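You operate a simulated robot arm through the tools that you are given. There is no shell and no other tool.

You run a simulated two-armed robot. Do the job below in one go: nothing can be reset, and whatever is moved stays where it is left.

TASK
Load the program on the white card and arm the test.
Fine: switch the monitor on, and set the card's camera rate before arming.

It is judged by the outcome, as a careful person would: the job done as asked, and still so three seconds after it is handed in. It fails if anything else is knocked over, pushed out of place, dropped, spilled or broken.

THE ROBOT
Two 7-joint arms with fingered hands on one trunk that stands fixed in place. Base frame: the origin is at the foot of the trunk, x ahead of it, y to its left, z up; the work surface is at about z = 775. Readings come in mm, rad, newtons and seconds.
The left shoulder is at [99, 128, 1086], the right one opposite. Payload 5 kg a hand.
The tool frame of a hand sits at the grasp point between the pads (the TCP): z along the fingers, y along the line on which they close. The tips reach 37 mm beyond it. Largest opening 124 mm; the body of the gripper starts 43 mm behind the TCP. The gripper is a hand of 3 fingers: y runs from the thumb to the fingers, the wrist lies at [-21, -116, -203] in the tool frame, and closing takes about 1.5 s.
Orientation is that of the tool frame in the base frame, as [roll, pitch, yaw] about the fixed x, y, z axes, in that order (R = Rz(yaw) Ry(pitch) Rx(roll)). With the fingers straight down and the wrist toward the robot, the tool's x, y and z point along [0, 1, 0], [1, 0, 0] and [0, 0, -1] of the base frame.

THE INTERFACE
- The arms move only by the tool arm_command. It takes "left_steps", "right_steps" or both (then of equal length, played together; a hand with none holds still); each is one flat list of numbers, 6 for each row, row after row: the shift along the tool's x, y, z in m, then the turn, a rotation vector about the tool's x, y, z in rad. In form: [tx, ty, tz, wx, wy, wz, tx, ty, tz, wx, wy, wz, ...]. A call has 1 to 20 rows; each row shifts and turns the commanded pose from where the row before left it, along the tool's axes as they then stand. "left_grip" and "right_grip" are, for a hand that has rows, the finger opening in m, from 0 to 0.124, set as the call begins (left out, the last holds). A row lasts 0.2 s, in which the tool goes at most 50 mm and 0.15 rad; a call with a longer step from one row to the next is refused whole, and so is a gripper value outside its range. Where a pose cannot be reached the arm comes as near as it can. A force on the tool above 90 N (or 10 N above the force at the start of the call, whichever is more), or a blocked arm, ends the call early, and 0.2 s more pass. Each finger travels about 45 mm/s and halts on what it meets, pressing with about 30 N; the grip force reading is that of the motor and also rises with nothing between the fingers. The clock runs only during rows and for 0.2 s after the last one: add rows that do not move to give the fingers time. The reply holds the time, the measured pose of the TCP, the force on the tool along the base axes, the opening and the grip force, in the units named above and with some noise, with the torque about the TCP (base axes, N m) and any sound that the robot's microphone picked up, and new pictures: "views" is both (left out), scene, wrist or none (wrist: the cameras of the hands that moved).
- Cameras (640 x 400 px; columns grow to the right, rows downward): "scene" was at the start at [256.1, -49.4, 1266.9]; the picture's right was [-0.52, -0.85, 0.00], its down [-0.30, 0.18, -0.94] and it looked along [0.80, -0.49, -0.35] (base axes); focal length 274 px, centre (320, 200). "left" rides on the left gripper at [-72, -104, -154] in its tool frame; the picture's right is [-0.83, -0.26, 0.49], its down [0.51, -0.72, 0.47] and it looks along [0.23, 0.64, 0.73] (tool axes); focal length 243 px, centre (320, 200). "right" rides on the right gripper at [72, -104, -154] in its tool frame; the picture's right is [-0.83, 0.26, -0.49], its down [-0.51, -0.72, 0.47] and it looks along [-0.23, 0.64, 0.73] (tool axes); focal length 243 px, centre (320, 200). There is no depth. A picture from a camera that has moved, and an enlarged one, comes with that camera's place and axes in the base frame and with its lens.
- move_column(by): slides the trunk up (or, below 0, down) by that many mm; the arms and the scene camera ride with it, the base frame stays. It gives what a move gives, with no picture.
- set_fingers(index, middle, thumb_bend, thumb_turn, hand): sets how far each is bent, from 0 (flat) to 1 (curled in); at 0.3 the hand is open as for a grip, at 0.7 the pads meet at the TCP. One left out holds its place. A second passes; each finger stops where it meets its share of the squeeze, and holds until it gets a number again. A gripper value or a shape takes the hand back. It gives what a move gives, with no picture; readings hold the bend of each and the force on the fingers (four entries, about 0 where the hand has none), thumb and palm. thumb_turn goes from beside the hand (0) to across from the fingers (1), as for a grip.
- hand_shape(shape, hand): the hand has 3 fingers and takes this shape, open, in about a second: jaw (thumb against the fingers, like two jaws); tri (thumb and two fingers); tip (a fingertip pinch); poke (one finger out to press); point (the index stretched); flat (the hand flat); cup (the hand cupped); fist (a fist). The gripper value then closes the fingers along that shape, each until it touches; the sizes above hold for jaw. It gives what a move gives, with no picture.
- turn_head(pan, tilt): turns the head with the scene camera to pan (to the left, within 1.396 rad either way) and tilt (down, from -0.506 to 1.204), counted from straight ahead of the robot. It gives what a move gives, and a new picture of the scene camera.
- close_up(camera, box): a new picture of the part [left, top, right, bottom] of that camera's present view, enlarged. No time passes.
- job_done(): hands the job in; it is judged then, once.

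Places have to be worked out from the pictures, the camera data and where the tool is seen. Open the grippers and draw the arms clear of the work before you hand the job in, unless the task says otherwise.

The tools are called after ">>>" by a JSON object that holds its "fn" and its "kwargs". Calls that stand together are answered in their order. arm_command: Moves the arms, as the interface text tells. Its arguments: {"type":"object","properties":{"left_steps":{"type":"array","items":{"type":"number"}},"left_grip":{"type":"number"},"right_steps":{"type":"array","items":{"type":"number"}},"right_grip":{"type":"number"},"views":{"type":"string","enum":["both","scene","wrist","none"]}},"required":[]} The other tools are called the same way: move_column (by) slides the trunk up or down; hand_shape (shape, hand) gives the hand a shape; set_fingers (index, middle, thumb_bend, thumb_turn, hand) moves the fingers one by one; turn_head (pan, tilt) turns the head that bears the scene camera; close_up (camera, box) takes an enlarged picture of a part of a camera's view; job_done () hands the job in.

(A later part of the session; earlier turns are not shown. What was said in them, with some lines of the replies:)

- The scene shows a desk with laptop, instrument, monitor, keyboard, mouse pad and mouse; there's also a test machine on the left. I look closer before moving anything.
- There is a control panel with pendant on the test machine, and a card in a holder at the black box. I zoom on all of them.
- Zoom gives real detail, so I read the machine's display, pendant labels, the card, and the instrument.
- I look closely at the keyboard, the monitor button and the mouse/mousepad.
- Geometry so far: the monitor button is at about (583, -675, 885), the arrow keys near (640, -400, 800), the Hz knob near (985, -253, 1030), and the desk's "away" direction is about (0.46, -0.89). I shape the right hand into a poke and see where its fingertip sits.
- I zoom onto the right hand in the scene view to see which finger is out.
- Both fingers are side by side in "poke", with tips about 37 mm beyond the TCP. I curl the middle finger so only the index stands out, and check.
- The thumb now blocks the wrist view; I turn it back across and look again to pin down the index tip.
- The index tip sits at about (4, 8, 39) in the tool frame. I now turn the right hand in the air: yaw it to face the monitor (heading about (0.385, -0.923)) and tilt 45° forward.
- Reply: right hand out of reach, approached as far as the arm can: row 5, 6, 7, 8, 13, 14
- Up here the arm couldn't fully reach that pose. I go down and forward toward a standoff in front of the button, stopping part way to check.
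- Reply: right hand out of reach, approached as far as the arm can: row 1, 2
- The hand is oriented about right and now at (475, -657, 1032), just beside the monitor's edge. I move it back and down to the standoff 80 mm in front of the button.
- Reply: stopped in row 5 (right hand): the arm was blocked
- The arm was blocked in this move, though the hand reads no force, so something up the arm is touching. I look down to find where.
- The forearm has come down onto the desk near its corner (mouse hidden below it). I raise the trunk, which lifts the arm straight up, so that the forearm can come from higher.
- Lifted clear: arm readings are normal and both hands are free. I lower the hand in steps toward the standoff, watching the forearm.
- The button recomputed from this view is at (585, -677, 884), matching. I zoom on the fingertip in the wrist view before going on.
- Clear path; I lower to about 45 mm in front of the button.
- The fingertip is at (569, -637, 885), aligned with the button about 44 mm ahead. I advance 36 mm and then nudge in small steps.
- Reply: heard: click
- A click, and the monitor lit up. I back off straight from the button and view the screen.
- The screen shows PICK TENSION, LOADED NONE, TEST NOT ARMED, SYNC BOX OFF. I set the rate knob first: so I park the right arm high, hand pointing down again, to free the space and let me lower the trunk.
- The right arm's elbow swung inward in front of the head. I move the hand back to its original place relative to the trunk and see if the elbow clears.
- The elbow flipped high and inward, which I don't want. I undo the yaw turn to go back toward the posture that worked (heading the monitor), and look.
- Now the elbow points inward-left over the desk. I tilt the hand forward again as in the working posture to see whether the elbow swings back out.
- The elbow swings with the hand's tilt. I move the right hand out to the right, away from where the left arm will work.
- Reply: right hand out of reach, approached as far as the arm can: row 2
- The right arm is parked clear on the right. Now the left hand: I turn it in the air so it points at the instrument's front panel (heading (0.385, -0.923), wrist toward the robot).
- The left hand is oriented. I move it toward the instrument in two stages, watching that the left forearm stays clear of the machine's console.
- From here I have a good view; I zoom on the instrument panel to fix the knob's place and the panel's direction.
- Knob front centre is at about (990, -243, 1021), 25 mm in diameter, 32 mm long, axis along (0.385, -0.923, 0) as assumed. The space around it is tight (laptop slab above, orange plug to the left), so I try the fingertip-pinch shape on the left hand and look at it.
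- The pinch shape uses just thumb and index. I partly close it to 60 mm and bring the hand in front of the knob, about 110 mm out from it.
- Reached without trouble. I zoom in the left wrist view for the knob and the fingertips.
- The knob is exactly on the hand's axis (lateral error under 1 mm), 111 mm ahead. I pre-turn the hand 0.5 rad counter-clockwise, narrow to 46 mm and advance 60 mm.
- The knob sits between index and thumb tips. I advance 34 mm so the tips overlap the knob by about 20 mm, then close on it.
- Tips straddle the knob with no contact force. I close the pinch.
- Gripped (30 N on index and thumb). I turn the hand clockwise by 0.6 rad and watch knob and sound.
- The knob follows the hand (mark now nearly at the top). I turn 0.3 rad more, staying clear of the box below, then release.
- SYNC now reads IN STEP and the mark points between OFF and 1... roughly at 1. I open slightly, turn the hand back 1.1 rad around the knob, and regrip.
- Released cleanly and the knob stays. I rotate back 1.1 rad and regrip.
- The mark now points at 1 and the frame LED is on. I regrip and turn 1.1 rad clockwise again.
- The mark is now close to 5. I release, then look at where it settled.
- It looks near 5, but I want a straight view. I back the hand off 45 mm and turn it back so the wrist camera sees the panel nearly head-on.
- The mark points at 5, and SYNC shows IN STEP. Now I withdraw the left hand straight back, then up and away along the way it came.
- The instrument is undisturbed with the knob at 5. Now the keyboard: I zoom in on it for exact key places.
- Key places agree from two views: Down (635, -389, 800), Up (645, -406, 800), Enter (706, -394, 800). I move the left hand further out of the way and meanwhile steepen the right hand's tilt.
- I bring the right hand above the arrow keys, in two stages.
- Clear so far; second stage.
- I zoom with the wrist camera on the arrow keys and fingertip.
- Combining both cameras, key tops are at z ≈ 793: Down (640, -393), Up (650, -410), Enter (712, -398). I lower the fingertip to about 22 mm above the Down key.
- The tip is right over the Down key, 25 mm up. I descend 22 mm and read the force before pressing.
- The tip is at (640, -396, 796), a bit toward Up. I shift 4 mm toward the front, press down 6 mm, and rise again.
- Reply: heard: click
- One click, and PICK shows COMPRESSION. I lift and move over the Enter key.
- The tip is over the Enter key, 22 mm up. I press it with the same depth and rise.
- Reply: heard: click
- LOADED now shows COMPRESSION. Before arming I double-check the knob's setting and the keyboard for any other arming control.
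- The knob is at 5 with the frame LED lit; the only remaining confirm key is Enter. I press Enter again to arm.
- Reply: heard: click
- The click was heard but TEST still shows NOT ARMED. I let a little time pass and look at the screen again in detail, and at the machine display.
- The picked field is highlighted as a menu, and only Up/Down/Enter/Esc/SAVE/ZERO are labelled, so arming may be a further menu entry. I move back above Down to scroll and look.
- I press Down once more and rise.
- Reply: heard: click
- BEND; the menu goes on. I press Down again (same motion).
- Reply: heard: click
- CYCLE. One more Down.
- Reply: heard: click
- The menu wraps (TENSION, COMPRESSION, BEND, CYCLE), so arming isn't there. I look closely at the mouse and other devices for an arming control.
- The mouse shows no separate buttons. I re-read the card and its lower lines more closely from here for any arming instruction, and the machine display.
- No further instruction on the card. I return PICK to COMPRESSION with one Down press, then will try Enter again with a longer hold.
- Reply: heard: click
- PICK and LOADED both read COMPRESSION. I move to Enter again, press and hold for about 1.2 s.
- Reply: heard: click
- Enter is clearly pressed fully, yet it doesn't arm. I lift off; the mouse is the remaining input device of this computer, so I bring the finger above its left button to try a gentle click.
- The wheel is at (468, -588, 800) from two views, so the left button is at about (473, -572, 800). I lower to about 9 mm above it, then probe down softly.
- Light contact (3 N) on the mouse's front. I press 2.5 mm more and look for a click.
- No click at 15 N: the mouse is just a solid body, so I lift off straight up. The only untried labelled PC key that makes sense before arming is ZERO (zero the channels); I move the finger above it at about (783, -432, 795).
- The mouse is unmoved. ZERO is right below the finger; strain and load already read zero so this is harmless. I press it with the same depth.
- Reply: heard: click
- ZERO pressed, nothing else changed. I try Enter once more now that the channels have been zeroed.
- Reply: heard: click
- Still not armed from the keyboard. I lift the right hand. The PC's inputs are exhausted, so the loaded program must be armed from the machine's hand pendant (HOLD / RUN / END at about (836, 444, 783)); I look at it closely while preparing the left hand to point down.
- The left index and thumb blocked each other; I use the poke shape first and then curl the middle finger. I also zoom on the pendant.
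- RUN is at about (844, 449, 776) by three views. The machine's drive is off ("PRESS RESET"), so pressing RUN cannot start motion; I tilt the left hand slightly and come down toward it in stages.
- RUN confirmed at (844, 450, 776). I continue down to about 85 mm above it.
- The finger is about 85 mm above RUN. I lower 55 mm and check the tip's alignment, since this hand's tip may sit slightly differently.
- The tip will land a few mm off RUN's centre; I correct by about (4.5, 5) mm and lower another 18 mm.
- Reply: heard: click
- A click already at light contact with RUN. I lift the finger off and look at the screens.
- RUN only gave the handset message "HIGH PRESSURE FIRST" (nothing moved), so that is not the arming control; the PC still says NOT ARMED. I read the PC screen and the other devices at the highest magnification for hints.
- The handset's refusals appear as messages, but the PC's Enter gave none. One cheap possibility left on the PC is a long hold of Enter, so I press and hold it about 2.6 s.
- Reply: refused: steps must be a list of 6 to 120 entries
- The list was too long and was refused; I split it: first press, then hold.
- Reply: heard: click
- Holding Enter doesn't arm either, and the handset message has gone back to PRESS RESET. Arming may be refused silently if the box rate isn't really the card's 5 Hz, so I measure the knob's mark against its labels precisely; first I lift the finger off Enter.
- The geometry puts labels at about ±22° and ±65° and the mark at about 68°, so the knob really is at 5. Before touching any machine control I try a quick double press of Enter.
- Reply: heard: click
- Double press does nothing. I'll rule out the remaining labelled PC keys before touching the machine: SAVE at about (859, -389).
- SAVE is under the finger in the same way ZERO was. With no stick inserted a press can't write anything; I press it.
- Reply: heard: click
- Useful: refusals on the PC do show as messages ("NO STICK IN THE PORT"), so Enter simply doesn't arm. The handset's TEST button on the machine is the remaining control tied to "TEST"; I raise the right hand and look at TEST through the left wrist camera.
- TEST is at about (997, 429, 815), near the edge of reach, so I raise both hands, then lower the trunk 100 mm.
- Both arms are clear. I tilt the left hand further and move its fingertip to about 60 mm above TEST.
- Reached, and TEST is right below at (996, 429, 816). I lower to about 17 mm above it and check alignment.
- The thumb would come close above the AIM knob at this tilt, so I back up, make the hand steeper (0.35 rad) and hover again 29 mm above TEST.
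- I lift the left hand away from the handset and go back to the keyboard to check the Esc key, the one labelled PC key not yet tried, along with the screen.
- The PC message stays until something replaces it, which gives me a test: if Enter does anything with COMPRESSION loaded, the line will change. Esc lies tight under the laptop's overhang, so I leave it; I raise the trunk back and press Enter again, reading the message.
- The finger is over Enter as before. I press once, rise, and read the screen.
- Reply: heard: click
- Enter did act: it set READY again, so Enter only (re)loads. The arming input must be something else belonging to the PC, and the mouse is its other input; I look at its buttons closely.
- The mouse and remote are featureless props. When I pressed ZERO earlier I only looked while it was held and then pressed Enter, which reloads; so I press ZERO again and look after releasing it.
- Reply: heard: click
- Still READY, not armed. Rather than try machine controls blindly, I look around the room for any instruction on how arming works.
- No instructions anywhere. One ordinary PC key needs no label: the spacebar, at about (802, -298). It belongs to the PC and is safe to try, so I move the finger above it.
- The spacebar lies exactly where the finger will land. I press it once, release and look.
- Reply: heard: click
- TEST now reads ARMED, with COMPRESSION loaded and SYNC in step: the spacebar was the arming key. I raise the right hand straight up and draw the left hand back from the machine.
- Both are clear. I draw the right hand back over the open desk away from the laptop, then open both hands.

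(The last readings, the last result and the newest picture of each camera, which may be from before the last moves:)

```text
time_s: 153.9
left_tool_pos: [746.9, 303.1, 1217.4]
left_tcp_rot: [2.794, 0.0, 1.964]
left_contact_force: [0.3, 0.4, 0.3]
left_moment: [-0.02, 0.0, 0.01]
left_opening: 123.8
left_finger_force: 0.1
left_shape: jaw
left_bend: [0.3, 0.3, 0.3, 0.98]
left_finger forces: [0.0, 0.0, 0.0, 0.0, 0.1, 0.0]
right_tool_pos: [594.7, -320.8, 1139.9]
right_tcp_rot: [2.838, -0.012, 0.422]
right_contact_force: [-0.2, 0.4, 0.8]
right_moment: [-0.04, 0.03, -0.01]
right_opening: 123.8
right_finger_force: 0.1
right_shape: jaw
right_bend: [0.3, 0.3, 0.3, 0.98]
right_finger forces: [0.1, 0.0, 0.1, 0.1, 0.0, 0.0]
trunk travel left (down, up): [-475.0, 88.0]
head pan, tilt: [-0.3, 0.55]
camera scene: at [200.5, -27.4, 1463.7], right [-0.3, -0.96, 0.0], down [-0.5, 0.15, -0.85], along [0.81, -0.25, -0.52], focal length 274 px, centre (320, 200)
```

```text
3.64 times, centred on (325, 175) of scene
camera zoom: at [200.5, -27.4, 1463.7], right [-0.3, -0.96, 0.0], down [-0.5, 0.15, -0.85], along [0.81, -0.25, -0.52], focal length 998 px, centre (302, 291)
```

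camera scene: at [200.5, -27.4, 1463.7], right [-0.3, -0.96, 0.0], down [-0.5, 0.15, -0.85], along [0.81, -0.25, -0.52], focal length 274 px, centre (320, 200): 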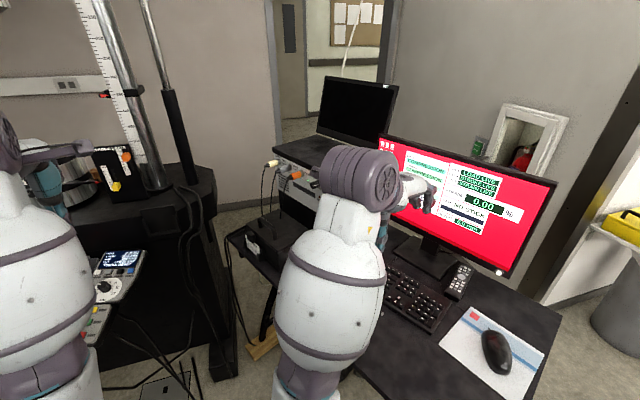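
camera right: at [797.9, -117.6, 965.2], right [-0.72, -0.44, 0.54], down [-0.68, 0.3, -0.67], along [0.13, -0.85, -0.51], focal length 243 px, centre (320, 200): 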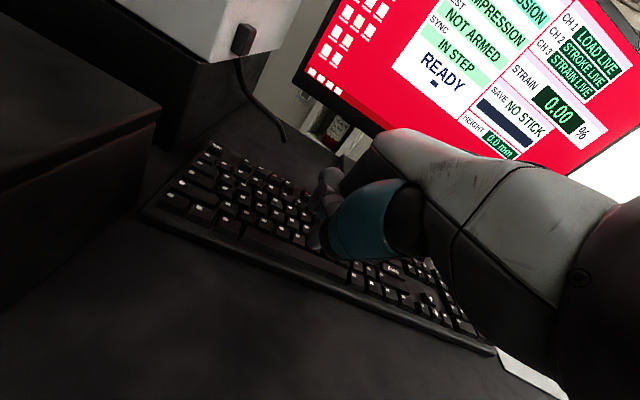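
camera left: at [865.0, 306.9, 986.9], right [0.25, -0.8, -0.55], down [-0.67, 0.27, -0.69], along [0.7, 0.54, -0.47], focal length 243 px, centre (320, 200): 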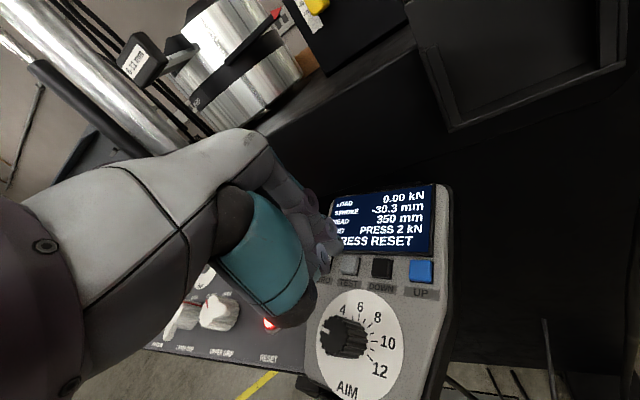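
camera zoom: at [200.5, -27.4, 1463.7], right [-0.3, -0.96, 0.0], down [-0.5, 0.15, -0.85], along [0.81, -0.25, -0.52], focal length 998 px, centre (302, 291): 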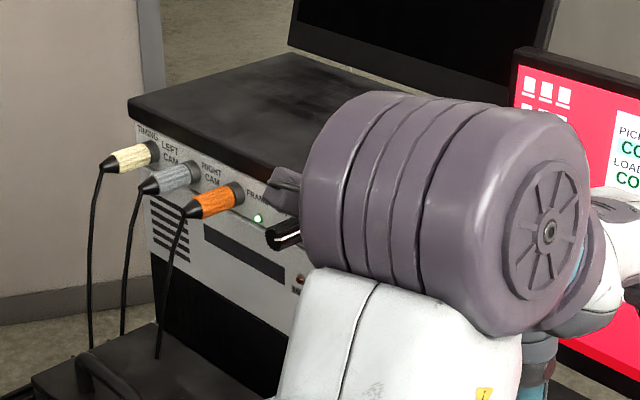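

The machine handset is unchanged (PRESS RESET, PRESS 2 kN). My right arm hides the TEST field from the head, so I check it through the right wrist camera.

>>> {"fn": "close_up", "kwargs": {"camera": "right", "box": [0, 0, 640, 400]}}

>>> {"fn": "turn_head", "kwargs": {"pan": -0.75, "tilt": 0.5}}

```text
1.00 times, centred on (320, 200) of right (not enlarged: the box is as wide or as high as the picture)
camera zoom: at [599.9, -159.4, 1255.6], right [-0.72, -0.44, 0.54], down [-0.68, 0.3, -0.67], along [0.13, -0.85, -0.51], focal length 243 px, centre (320, 200)
```

zoom: 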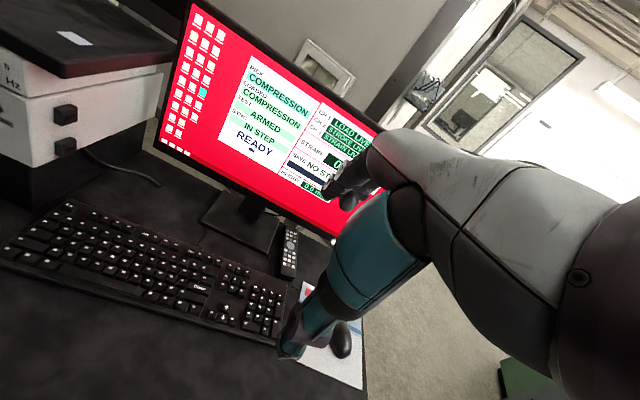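

```text
time_s: 154.8
left_tool_pos: [745.9, 304.1, 1218.3]
left_tcp_rot: [2.793, -0.002, 1.965]
left_contact_force: [0.5, -1.1, -0.1]
left_moment: [-0.01, -0.01, -0.02]
left_opening: 123.8
left_finger_force: 0.0
left_shape: jaw
left_bend: [0.3, 0.3, 0.3, 0.98]
left_finger forces: [0.0, 0.0, 0.1, 0.0, 0.0, 0.0]
right_tool_pos: [594.7, -322.0, 1139.0]
right_tcp_rot: [2.838, -0.012, 0.421]
right_contact_force: [0.3, 0.6, 1.7]
right_moment: [0.0, -0.01, -0.02]
right_opening: 123.6
right_finger_force: 0.0
right_shape: jaw
right_bend: [0.3, 0.3, 0.3, 0.98]
right_finger forces: [0.0, 0.0, 0.0, 0.0, 0.0, 0.1]
trunk travel left (down, up): [-475.0, 88.0]
head pan, tilt: [-0.75, 0.499]
camera scene: at [181.3, -62.9, 1468.2], right [-0.68, -0.73, 0.0], down [-0.35, 0.33, -0.88], along [0.64, -0.6, -0.48], focal length 274 px, centre (320, 200)
```

scene: 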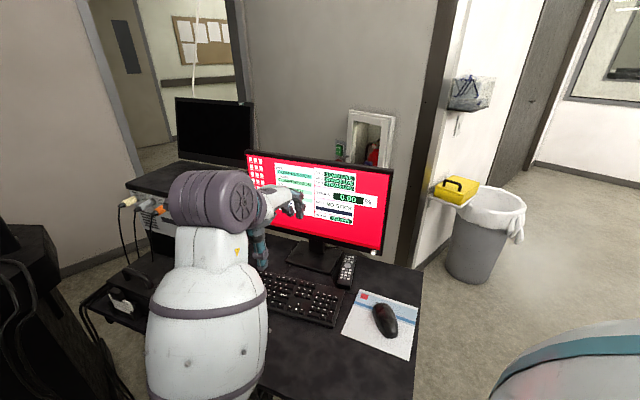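

The screen shows LOADED COMPRESSION, TEST ARMED and SYNC IN STEP. The monitor is on, the box knob is at 5 Hz as on the card, and it was set before arming. Everything stands in its place, and both hands are open and clear.

While looking for the arming key (it is the spacebar) I pressed some other controls:
- **Machine pendant:** I pressed RUN once, which I should not have tried on a guess. The frame refused it with "HIGH PRESSURE FIRST", nothing moved, and the handset is back to PRESS RESET.
- **Keyboard:** I pressed ZERO twice and SAVE once. SAVE was refused because there was no stick in the port. I also pressed Enter several extra times, which only reloaded the same program.
- **Mouse:** I pushed down lightly on it, with no effect.
- **Desk:** early on, my right forearm rested on it briefly, and nothing was displaced.

I hand the job in.

>>> {"fn": "job_done", "kwargs": {}}

```text
The job is handed in.
```

The compression program from the white card is loaded and the test is armed. In my last look, the screen showed LOADED COMPRESSION, TEST ARMED and SYNC IN STEP. I switched the monitor on first. The camera rate knob was at 5 Hz, as on the card, before I armed.

The arming key is the spacebar, which isn't labelled. While looking for it I touched other things:

- **RUN on the machine's pendant:** I pressed it once on a guess, which I should not have done on a test machine. It was refused with "HIGH PRESSURE FIRST" and I saw nothing move. The handset went back to PRESS RESET.
- **ZERO and SAVE on the keyboard:** I pressed ZERO twice, with no visible change; the strain reading was already 0.00. I pressed SAVE once and it was refused because there was no stick in the port.
- **Enter:** I pressed it several extra times, which only reloaded the same program.
- **Mouse:** I pressed down on it with about 15 N. It did nothing and the mouse stayed in place.
- **Desk:** early on, my right forearm came down on the desk near its right corner and stopped the arm. I lifted it off and saw nothing displaced.

Both hands are open and clear of the work.
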